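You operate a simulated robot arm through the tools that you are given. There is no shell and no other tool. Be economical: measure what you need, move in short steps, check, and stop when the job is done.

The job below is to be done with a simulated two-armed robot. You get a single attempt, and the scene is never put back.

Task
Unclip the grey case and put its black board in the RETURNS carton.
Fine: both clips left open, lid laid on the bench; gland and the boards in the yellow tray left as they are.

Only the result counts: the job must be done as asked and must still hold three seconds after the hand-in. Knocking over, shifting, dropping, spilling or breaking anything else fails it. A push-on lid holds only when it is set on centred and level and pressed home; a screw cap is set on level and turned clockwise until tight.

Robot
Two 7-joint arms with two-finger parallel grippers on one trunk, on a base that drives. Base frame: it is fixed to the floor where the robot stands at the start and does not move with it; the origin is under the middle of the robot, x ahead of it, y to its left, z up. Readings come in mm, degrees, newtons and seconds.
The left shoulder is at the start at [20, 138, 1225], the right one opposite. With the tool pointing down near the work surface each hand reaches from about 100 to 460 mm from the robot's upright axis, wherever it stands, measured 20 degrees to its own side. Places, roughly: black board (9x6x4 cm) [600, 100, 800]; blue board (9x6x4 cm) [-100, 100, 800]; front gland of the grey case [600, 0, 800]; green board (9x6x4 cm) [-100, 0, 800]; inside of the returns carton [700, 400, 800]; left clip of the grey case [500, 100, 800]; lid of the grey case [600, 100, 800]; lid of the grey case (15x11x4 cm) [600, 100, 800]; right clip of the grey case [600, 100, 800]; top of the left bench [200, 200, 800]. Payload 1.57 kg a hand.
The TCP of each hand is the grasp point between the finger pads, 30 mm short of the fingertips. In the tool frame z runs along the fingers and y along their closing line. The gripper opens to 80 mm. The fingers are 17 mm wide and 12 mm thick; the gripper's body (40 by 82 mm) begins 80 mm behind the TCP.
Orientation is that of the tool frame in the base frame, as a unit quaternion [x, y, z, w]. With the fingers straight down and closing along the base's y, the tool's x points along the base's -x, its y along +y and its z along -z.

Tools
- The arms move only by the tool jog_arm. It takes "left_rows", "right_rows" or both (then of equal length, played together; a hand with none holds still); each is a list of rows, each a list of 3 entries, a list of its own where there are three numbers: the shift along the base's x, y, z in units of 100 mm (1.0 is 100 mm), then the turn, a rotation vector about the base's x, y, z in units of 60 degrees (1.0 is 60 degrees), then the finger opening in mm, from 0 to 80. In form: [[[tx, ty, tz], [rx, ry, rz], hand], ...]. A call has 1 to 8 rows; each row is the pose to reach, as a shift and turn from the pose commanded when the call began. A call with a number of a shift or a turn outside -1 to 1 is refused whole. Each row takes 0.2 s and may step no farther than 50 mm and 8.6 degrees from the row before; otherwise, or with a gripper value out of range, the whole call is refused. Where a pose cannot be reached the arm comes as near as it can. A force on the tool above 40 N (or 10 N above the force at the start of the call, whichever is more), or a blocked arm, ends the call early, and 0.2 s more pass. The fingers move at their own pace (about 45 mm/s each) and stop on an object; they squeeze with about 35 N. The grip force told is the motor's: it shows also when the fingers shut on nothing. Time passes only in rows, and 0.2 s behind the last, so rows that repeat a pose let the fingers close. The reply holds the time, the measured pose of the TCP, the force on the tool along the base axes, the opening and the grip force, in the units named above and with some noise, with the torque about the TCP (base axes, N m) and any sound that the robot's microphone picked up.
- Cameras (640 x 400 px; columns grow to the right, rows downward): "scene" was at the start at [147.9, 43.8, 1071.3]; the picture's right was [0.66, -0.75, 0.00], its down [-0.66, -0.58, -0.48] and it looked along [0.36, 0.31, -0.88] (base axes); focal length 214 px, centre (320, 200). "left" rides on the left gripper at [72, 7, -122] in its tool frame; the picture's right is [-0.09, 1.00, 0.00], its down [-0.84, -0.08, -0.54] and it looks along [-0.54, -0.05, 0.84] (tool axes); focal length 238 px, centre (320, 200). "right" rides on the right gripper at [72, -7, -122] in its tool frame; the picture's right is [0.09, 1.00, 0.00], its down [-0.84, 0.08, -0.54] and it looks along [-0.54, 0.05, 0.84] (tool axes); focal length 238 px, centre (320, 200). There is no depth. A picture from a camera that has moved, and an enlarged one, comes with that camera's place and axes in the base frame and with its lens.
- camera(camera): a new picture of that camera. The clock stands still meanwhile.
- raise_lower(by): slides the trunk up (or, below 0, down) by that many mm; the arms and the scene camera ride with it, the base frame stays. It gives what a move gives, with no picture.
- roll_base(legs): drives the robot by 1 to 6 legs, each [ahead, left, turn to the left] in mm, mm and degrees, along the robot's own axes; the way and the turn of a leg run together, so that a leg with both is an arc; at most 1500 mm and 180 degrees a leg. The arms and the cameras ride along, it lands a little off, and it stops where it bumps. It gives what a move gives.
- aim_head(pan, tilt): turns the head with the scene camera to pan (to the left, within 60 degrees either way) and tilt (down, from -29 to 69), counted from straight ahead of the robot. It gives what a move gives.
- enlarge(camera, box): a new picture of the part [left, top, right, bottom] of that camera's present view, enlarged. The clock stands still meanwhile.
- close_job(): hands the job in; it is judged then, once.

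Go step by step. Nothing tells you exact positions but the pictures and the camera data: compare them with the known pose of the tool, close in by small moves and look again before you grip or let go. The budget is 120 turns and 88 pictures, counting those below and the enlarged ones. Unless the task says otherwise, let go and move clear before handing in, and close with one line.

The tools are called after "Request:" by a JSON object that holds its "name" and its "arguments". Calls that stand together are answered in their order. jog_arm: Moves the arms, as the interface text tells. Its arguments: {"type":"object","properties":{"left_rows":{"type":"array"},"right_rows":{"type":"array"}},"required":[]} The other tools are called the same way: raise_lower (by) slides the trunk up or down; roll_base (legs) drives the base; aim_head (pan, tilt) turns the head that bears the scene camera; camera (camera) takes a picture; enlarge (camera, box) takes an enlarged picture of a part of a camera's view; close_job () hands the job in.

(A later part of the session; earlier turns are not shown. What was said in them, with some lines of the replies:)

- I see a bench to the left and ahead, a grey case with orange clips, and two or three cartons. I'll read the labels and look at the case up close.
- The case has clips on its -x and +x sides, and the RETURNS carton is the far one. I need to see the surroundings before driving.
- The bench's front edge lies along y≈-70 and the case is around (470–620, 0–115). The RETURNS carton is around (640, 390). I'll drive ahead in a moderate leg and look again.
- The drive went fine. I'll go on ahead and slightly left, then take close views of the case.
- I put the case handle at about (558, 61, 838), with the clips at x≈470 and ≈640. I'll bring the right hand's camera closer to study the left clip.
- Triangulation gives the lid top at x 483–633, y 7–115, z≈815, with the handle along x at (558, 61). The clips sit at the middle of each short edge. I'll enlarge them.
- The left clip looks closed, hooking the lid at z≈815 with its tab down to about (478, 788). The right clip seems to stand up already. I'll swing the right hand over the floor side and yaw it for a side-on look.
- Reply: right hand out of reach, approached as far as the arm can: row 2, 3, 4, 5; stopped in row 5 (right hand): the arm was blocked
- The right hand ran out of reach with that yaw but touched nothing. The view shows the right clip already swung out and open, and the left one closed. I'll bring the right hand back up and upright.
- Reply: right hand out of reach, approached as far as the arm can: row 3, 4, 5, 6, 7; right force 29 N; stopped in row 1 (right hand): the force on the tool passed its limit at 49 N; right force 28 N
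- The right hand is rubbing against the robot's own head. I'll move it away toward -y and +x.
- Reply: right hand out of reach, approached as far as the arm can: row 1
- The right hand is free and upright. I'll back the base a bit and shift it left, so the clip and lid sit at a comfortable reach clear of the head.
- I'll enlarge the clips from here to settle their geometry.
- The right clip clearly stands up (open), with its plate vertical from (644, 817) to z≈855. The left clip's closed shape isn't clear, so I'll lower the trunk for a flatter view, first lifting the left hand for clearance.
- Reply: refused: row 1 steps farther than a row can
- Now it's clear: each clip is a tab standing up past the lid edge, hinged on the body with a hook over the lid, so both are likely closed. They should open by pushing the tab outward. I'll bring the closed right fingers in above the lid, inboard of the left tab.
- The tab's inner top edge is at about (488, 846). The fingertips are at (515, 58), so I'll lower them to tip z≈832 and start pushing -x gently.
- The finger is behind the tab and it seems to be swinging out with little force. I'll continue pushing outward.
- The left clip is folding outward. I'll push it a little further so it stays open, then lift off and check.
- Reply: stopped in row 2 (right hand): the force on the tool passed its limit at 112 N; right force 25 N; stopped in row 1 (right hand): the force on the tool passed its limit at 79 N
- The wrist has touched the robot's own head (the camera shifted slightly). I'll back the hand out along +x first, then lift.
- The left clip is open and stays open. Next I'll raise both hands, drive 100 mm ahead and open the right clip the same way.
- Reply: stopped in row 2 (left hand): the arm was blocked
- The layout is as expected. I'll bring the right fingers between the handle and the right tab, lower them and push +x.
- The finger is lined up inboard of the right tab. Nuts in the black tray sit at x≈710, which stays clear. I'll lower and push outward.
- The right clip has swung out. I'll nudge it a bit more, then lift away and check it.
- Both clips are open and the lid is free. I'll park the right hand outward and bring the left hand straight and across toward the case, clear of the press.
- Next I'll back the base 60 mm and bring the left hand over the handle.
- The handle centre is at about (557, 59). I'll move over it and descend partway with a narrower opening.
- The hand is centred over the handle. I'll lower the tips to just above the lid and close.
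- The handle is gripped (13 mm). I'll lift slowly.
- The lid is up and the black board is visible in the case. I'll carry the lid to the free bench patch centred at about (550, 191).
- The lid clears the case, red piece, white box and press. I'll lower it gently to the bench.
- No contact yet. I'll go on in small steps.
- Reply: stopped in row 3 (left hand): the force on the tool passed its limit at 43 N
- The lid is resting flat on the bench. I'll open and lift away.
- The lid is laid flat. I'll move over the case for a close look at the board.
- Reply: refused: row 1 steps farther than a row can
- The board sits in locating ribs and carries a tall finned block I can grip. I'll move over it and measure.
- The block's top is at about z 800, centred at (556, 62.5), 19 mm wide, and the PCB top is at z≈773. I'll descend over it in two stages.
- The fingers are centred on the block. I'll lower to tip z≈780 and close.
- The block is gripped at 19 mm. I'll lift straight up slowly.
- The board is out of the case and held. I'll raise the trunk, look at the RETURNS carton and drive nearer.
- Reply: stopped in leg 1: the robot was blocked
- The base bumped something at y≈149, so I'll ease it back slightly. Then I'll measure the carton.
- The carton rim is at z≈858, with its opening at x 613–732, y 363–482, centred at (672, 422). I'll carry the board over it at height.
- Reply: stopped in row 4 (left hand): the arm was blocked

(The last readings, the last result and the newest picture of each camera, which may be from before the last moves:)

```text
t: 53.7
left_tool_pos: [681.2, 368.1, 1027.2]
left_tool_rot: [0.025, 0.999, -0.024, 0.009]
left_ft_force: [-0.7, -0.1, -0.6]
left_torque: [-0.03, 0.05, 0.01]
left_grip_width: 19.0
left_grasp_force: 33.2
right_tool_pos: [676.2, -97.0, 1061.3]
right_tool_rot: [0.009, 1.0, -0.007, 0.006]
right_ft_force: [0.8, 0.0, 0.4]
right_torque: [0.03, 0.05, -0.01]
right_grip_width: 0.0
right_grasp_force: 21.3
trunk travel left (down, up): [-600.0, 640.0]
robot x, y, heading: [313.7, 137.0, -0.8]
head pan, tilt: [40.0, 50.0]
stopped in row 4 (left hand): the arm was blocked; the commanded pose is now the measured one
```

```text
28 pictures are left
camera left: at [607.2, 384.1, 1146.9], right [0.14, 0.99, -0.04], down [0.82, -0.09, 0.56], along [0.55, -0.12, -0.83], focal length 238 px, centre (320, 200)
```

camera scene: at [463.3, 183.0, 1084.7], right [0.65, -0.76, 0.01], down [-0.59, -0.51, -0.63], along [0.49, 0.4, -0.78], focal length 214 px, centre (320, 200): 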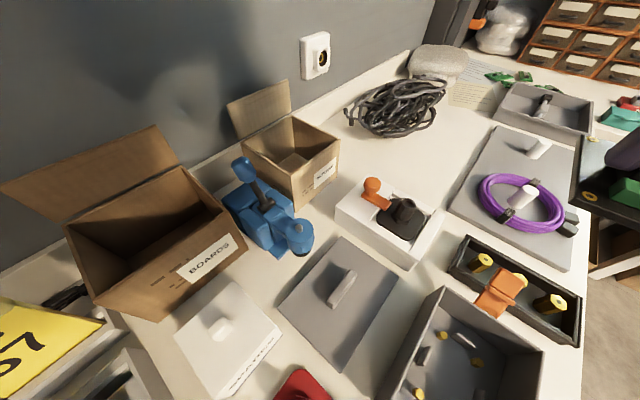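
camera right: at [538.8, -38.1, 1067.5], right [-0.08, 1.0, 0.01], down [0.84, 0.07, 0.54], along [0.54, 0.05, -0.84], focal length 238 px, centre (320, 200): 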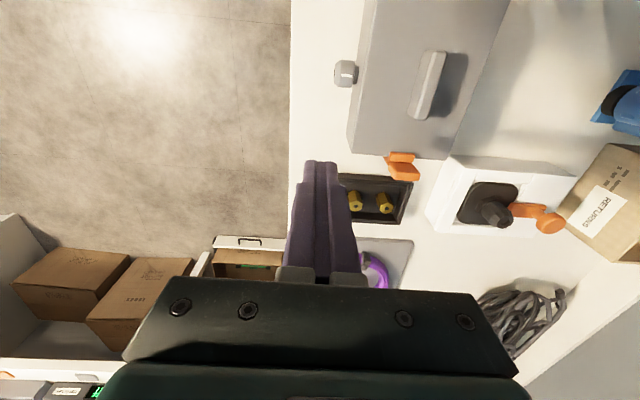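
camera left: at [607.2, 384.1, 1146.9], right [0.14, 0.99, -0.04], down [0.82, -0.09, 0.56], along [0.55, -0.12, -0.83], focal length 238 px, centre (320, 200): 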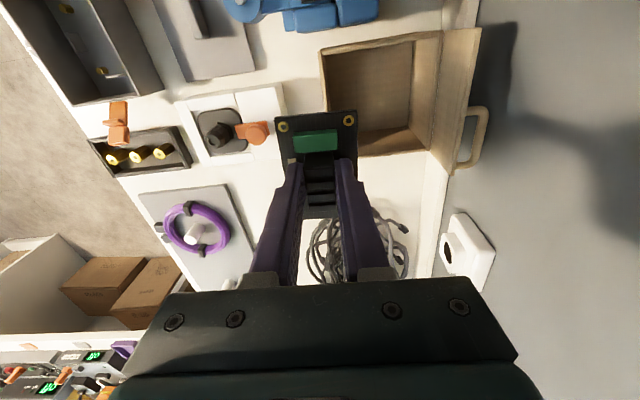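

The left elbow met the wall and nudged the base. I'll draw the hand back and down a little, then shift the base away from the wall and try with the arm more extended.

Request:
{"name": "jog_arm", "arguments": {"left_rows": [[[-0.05, -0.3, 0], [0, 0, 0], 0], [[-0.1, -0.6, -0.15], [0, 0, 0], 0], [[-0.15, -0.8, -0.4], [0, 0, 0], 0], [[-0.15, -0.8, -0.7], [0, 0, 0], 0]]}}

Request:
{"name": "roll_base", "arguments": {"legs": [[25, -50, 0.8]]}}

Request:
{"name": "camera", "arguments": {"camera": "scene"}}

```text
t: 54.7
left_tool_pos: [650.8, 307.7, 956.6]
left_tool_rot: [0.015, 1.0, -0.014, 0.002]
left_ft_force: [0.1, -0.4, -1.2]
left_torque: [-0.05, 0.01, -0.05]
left_grip_width: 19.2
left_grasp_force: 33.1
right_tool_pos: [667.9, -81.2, 1054.4]
right_tool_rot: [0.005, 1.0, 0.0, -0.001]
right_ft_force: [-0.1, -0.3, -0.1]
right_torque: [-0.02, 0.07, -0.03]
right_grip_width: 0.1
right_grasp_force: 20.8
trunk travel left (down, up): [-600.0, 640.0]
robot x, y, heading: [315.6, 140.7, -0.1]
head pan, tilt: [40.0, 50.0]
```

```text
t: 55.6
left_tool_pos: [677.2, 265.7, 959.3]
left_tool_rot: [0.008, 1.0, -0.013, 0.003]
left_ft_force: [-0.1, -0.3, -1.0]
left_torque: [0.01, -0.02, -0.03]
left_grip_width: 18.9
left_grasp_force: 32.7
right_tool_pos: [698.7, -122.0, 1056.8]
right_tool_rot: [-0.002, 1.0, 0.003, 0.0]
right_ft_force: [-0.3, 0.3, -1.1]
right_torque: [0.0, 0.0, 0.0]
right_grip_width: 0.0
right_grasp_force: 21.0
trunk travel left (down, up): [-600.0, 640.0]
robot x, y, heading: [335.5, 92.1, 0.6]
head pan, tilt: [40.0, 50.0]
```

```text
27 pictures are left
camera scene: at [495.4, 143.9, 1085.8], right [0.65, -0.76, 0.0], down [-0.58, -0.5, -0.64], along [0.49, 0.42, -0.77], focal length 214 px, centre (320, 200)
```

scene: 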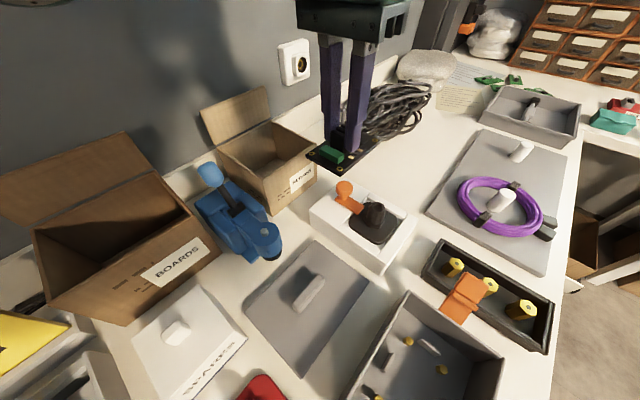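

Everything is in place. I'll advance toward the carton at this height.

Request:
{"name": "jog_arm", "arguments": {"left_rows": [[[-0.02, 0.25, 0], [0, 0, 0], 0], [[-0.04, 0.5, 0], [0, 0, 0], 0], [[-0.06, 0.75, 0], [0, 0, -0.02], 0], [[-0.08, 0.95, 0], [0, 0, -0.02], 0]]}}

Request:
{"name": "jog_arm", "arguments": {"left_rows": [[[0, 0.2, 0], [0, 0, 0], 0], [[0, 0.4, 0], [0, 0, 0], 0], [[0, 0.58, 0], [0, 0, 0], 0]]}}

Request:
{"name": "camera", "arguments": {"camera": "scene"}}

Request:
{"name": "camera", "arguments": {"camera": "left"}}

```text
t: 56.6
left_tool_pos: [669.4, 361.8, 960.6]
left_tool_rot: [0.019, 1.0, -0.014, 0.003]
left_ft_force: [0.3, 0.2, -0.6]
left_torque: [0.01, 0.0, -0.06]
left_grip_width: 19.0
left_grasp_force: 33.1
right_tool_pos: [699.0, -121.0, 1054.9]
right_tool_rot: [-0.002, 1.0, 0.003, 0.001]
right_ft_force: [-0.8, -0.1, 0.3]
right_torque: [0.01, 0.0, 0.02]
right_grip_width: 0.0
right_grasp_force: 21.2
trunk travel left (down, up): [-600.0, 640.0]
robot x, y, heading: [336.1, 91.5, 0.9]
head pan, tilt: [40.0, 50.0]
```

```text
t: 57.4
left_tool_pos: [670.2, 420.3, 957.9]
left_tool_rot: [0.018, 1.0, -0.013, 0.003]
left_ft_force: [0.0, 1.0, -1.0]
left_torque: [-0.02, 0.01, 0.01]
left_grip_width: 18.9
left_grasp_force: 33.0
right_tool_pos: [697.6, -122.2, 1055.4]
right_tool_rot: [-0.003, 1.0, 0.002, 0.001]
right_ft_force: [0.8, -0.4, -0.1]
right_torque: [0.01, 0.0, 0.02]
right_grip_width: 0.2
right_grasp_force: 21.0
trunk travel left (down, up): [-600.0, 640.0]
robot x, y, heading: [338.8, 91.8, 0.8]
head pan, tilt: [40.0, 50.0]
```

```text
26 pictures are left
camera scene: at [495.5, 143.8, 1085.8], right [0.65, -0.76, 0.0], down [-0.58, -0.5, -0.64], along [0.49, 0.42, -0.77], focal length 214 px, centre (320, 200)
```

scene: 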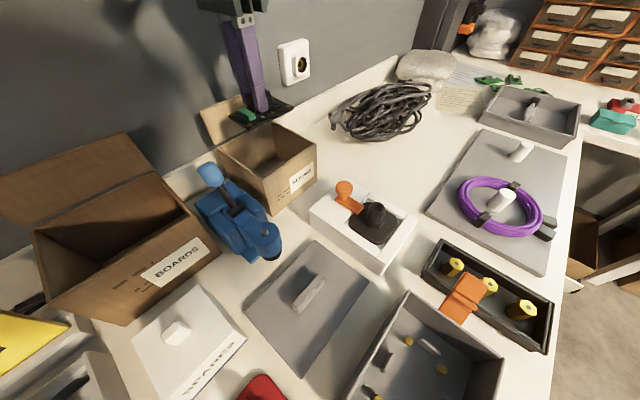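

```text
25 pictures are left
camera left: at [598.1, 431.9, 1078.7], right [0.13, 0.99, -0.03], down [0.83, -0.09, 0.55], along [0.54, -0.09, -0.83], focal length 238 px, centre (320, 200)
```

left: 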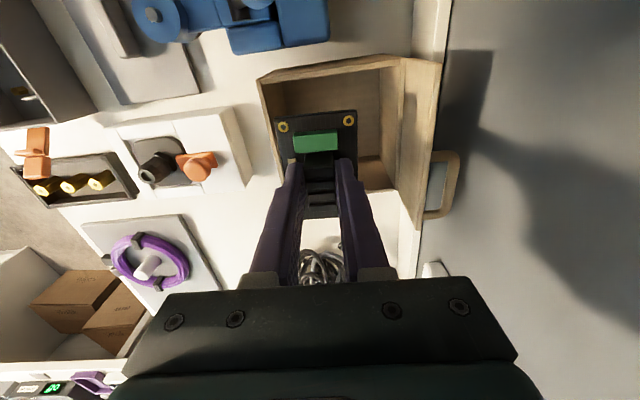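

The board is above the carton opening. I'll correct slightly and lower it to just inside.

Request:
{"name": "jog_arm", "arguments": {"left_rows": [[[-0.03, 0.05, -0.15], [0, 0, 0.03], 0], [[-0.03, 0.05, -0.4], [0, 0, 0.03], 0], [[-0.03, 0.05, -0.6], [0, 0, 0.03], 0]]}}

Request:
{"name": "camera", "arguments": {"camera": "left"}}

Request:
{"name": "enlarge", "arguments": {"camera": "scene", "box": [160, 20, 360, 240]}}

```text
t: 58.2
left_tool_pos: [667.3, 425.8, 899.0]
left_tool_rot: [0.002, 1.0, -0.012, 0.005]
left_ft_force: [0.7, -0.4, -0.9]
left_torque: [0.01, 0.01, -0.01]
left_grip_width: 18.9
left_grasp_force: 33.5
right_tool_pos: [697.6, -122.0, 1055.9]
right_tool_rot: [-0.001, 1.0, 0.003, 0.001]
right_ft_force: [-0.8, -0.5, 0.6]
right_torque: [-0.03, -0.03, 0.0]
right_grip_width: 0.0
right_grasp_force: 21.6
trunk travel left (down, up): [-600.0, 640.0]
robot x, y, heading: [340.0, 93.0, 0.8]
head pan, tilt: [40.0, 50.0]
```

```text
24 pictures are left
camera left: at [595.1, 435.8, 1019.3], right [0.1, 0.99, -0.02], down [0.83, -0.07, 0.55], along [0.55, -0.07, -0.83], focal length 238 px, centre (320, 200)
```

left: 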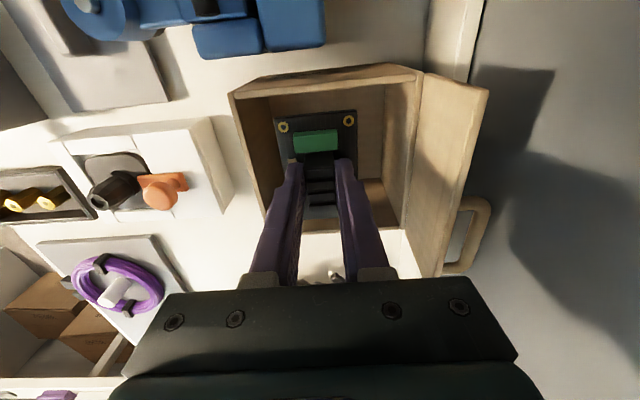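

```text
1.82 times, centred on (260, 130) of scene
camera zoom: at [495.2, 144.0, 1085.8], right [0.65, -0.76, 0.0], down [-0.58, -0.5, -0.64], along [0.49, 0.42, -0.77], focal length 390 px, centre (429, 327)
```

zoom: 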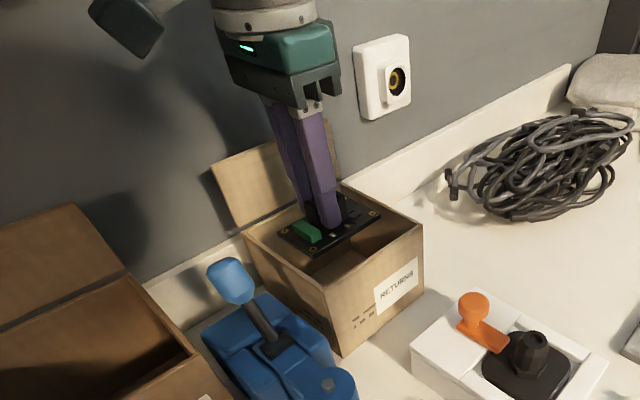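

The board is entering the carton cleanly. I'll continue down in steps.

Request:
{"name": "jog_arm", "arguments": {"left_rows": [[[0, 0, -0.2], [0, 0, 0], 0], [[0, 0, -0.4], [0, 0, 0], 0], [[0, 0, -0.6], [0, 0, 0], 0], [[0, 0, -0.75], [0, 0, 0], 0]]}}

Request:
{"name": "enlarge", "arguments": {"camera": "scene", "box": [160, 20, 360, 240]}}

```text
t: 59.2
left_tool_pos: [667.1, 423.7, 823.6]
left_tool_rot: [0.003, 1.0, -0.013, 0.004]
left_ft_force: [-0.2, -0.1, -1.4]
left_torque: [0.03, 0.02, -0.03]
left_grip_width: 19.0
left_grasp_force: 33.3
right_tool_pos: [698.0, -121.2, 1054.4]
right_tool_rot: [-0.002, 1.0, 0.003, 0.001]
right_ft_force: [-0.3, 0.5, 0.4]
right_torque: [0.02, -0.02, -0.02]
right_grip_width: 0.0
right_grasp_force: 21.5
trunk travel left (down, up): [-600.0, 640.0]
robot x, y, heading: [336.6, 92.6, 0.4]
head pan, tilt: [40.0, 50.0]
```

```text
1.82 times, centred on (260, 130) of scene
camera zoom: at [495.3, 144.0, 1085.8], right [0.65, -0.76, 0.0], down [-0.58, -0.5, -0.64], along [0.49, 0.42, -0.77], focal length 390 px, centre (429, 327)
```

zoom: 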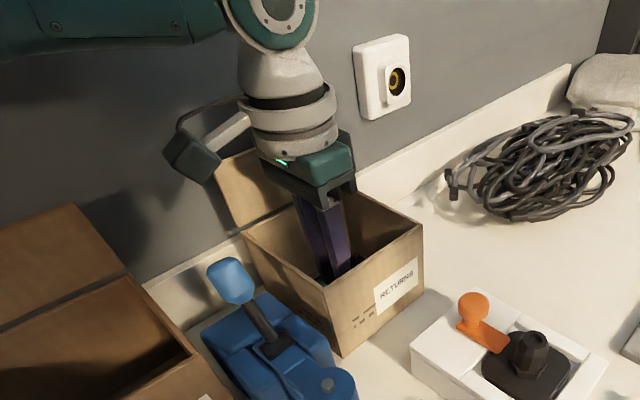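

It's clear of the walls and the press knob. I'll lower the last bit until the board touches.

Request:
{"name": "jog_arm", "arguments": {"left_rows": [[[0, 0, -0.07], [0, 0, 0], 0], [[0, 0, -0.13], [0, 0, 0], 0], [[0, 0, -0.17], [0, 0, 0], 0], [[0, 0, -0.2], [0, 0, 0], 0], [[0, 0, -0.23], [0, 0, 0], 0], [[0, 0, -0.26], [0, 0, 0], 0]]}}

```text
t: 60.6
left_tool_pos: [666.2, 424.8, 798.6]
left_tool_rot: [0.003, 1.0, -0.013, 0.004]
left_ft_force: [-0.8, -0.8, 0.3]
left_torque: [0.01, 0.03, 0.02]
left_grip_width: 18.9
left_grasp_force: 33.4
right_tool_pos: [698.5, -121.4, 1055.4]
right_tool_rot: [-0.002, 1.0, 0.002, 0.0]
right_ft_force: [-0.4, -0.1, -0.4]
right_torque: [-0.03, 0.0, 0.02]
right_grip_width: 0.2
right_grasp_force: 21.1
trunk travel left (down, up): [-600.0, 640.0]
robot x, y, heading: [339.7, 92.1, 0.5]
head pan, tilt: [40.0, 50.0]
```

Request:
{"name": "jog_arm", "arguments": {"left_rows": [[[0, 0, -0.03], [0, 0, 0], 0], [[0, 0, -0.06], [0, 0, 0], 0], [[0, 0, -0.08], [0, 0, 0], 0]]}}

Request:
{"name": "enlarge", "arguments": {"camera": "scene", "box": [160, 20, 360, 240]}}

```text
t: 61.4
left_tool_pos: [668.9, 424.0, 791.7]
left_tool_rot: [0.004, 1.0, -0.014, 0.006]
left_ft_force: [-4.7, -7.1, 31.8]
left_torque: [0.47, 0.03, 0.18]
left_grip_width: 19.6
left_grasp_force: 33.0
right_tool_pos: [698.9, -122.0, 1056.6]
right_tool_rot: [-0.002, 1.0, 0.003, 0.001]
right_ft_force: [0.8, -0.1, 0.1]
right_torque: [-0.01, 0.01, 0.03]
right_grip_width: 0.3
right_grasp_force: 21.4
trunk travel left (down, up): [-600.0, 640.0]
robot x, y, heading: [338.9, 89.4, 1.0]
head pan, tilt: [40.0, 50.0]
```

```text
1.82 times, centred on (260, 130) of scene
camera zoom: at [496.3, 144.5, 1086.2], right [0.65, -0.76, 0.0], down [-0.58, -0.5, -0.64], along [0.49, 0.42, -0.77], focal length 390 px, centre (429, 327)
```

zoom: 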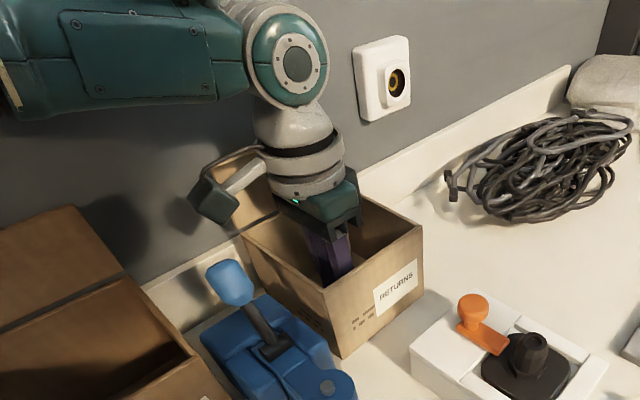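

The board is on the carton floor. I'll ease off, open and lift straight out.

Request:
{"name": "jog_arm", "arguments": {"left_rows": [[[0, 0, 0.03], [0, 0, 0], 0], [[0, 0, 0.03], [0, 0, 0], 40], [[0, 0, 0.03], [0, 0, 0], 46], [[0, 0, 0.03], [0, 0, 0], 46], [[0, 0, 0.3], [0, 0, 0], 46], [[0, 0, 0.65], [0, 0, 0], 46], [[0, 0, 1], [0, 0, 0], 46]]}}

Request:
{"name": "jog_arm", "arguments": {"left_rows": [[[0, 0, 0.3], [0, 0, 0], 46], [[0, -0.2, 0.6], [0, 0, 0], 46], [[0, -0.6, 0.7], [0, 0, 0], 46], [[0, -1, 0.7], [0, 0, 0], 46]]}}

Request:
{"name": "camera", "arguments": {"camera": "left"}}

Request:
{"name": "camera", "arguments": {"camera": "scene"}}

```text
t: 63.0
left_tool_pos: [666.7, 426.5, 891.1]
left_tool_rot: [0.003, 1.0, -0.013, 0.003]
left_ft_force: [0.3, 0.1, 0.5]
left_torque: [0.02, -0.02, 0.01]
left_grip_width: 46.0
left_grasp_force: 0.0
right_tool_pos: [698.9, -121.6, 1055.1]
right_tool_rot: [-0.002, 1.0, 0.003, 0.0]
right_ft_force: [-0.3, 0.3, 0.5]
right_torque: [-0.01, -0.02, 0.0]
right_grip_width: 0.0
right_grasp_force: 21.2
trunk travel left (down, up): [-600.0, 640.0]
robot x, y, heading: [335.9, 93.6, 0.6]
head pan, tilt: [40.0, 50.0]
```

```text
t: 64.0
left_tool_pos: [666.2, 323.9, 959.5]
left_tool_rot: [0.003, 1.0, -0.013, 0.004]
left_ft_force: [-0.2, -0.3, 0.5]
left_torque: [0.0, 0.0, -0.03]
left_grip_width: 46.1
left_grasp_force: 0.2
right_tool_pos: [697.3, -121.5, 1055.3]
right_tool_rot: [-0.002, 1.0, 0.002, 0.0]
right_ft_force: [0.3, -0.3, -0.3]
right_torque: [-0.03, -0.01, 0.03]
right_grip_width: 0.0
right_grasp_force: 21.0
trunk travel left (down, up): [-600.0, 640.0]
robot x, y, heading: [337.1, 91.7, 0.8]
head pan, tilt: [40.0, 50.0]
```

```text
20 pictures are left
camera left: at [593.9, 333.6, 1080.6], right [0.1, 0.99, -0.02], down [0.83, -0.07, 0.55], along [0.55, -0.07, -0.84], focal length 238 px, centre (320, 200)
```

left: 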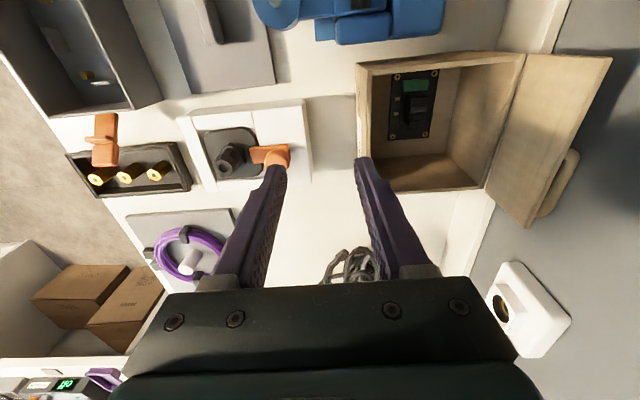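

```text
19 pictures are left
camera scene: at [495.4, 143.9, 1085.8], right [0.65, -0.76, 0.0], down [-0.58, -0.5, -0.64], along [0.49, 0.42, -0.77], focal length 214 px, centre (320, 200)
```

scene: 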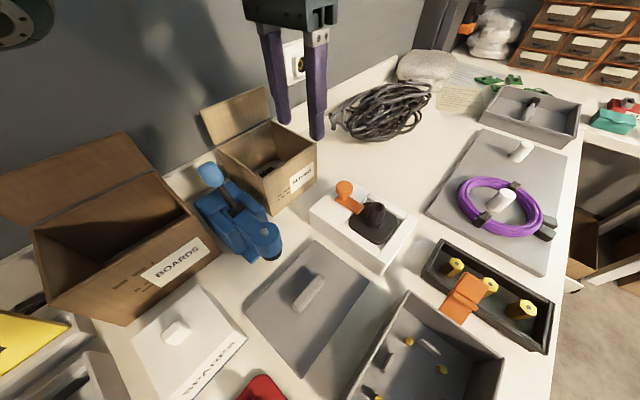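

The board lies flat in the RETURNS carton. One last look at the left clip and the rest of the bench.

Request:
{"name": "aim_head", "arguments": {"pan": 0, "tilt": 69}}

Request:
{"name": "camera", "arguments": {"camera": "scene"}}

```text
t: 65.1
left_tool_pos: [666.8, 323.6, 959.8]
left_tool_rot: [0.003, 1.0, -0.013, 0.003]
left_ft_force: [-0.4, 0.5, -0.3]
left_torque: [-0.01, -0.01, 0.01]
left_grip_width: 46.0
left_grasp_force: 0.1
right_tool_pos: [699.1, -122.4, 1055.8]
right_tool_rot: [-0.001, 1.0, 0.002, 0.001]
right_ft_force: [0.2, 1.0, 0.5]
right_torque: [-0.01, 0.02, 0.0]
right_grip_width: 0.0
right_grasp_force: 21.9
trunk travel left (down, up): [-600.0, 640.0]
robot x, y, heading: [336.7, 91.8, 1.0]
head pan, tilt: [0.0, 68.8]
```

```text
18 pictures are left
camera scene: at [493.0, 94.6, 1063.8], right [0.02, -1.0, 0.0], down [-0.93, -0.01, -0.36], along [0.36, 0.01, -0.93], focal length 214 px, centre (320, 200)
```

scene: 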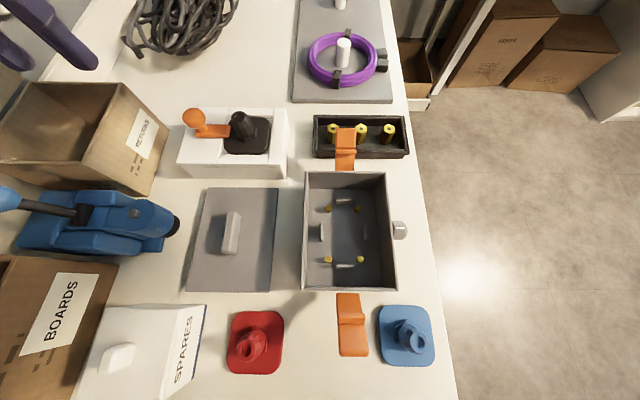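

Both clips are open, the lid is flat on the bench, the board is in the carton, and nothing else looks disturbed. I'll hand in the job.

Request:
{"name": "close_job", "arguments": {}}

```text
The job is handed in.
```

The grey case is unclipped, with both clips left open and its lid flat on the bench. The black board lies in the RETURNS carton, and I saw nothing else shifted; I didn't touch the gland or the yellow tray's boards.
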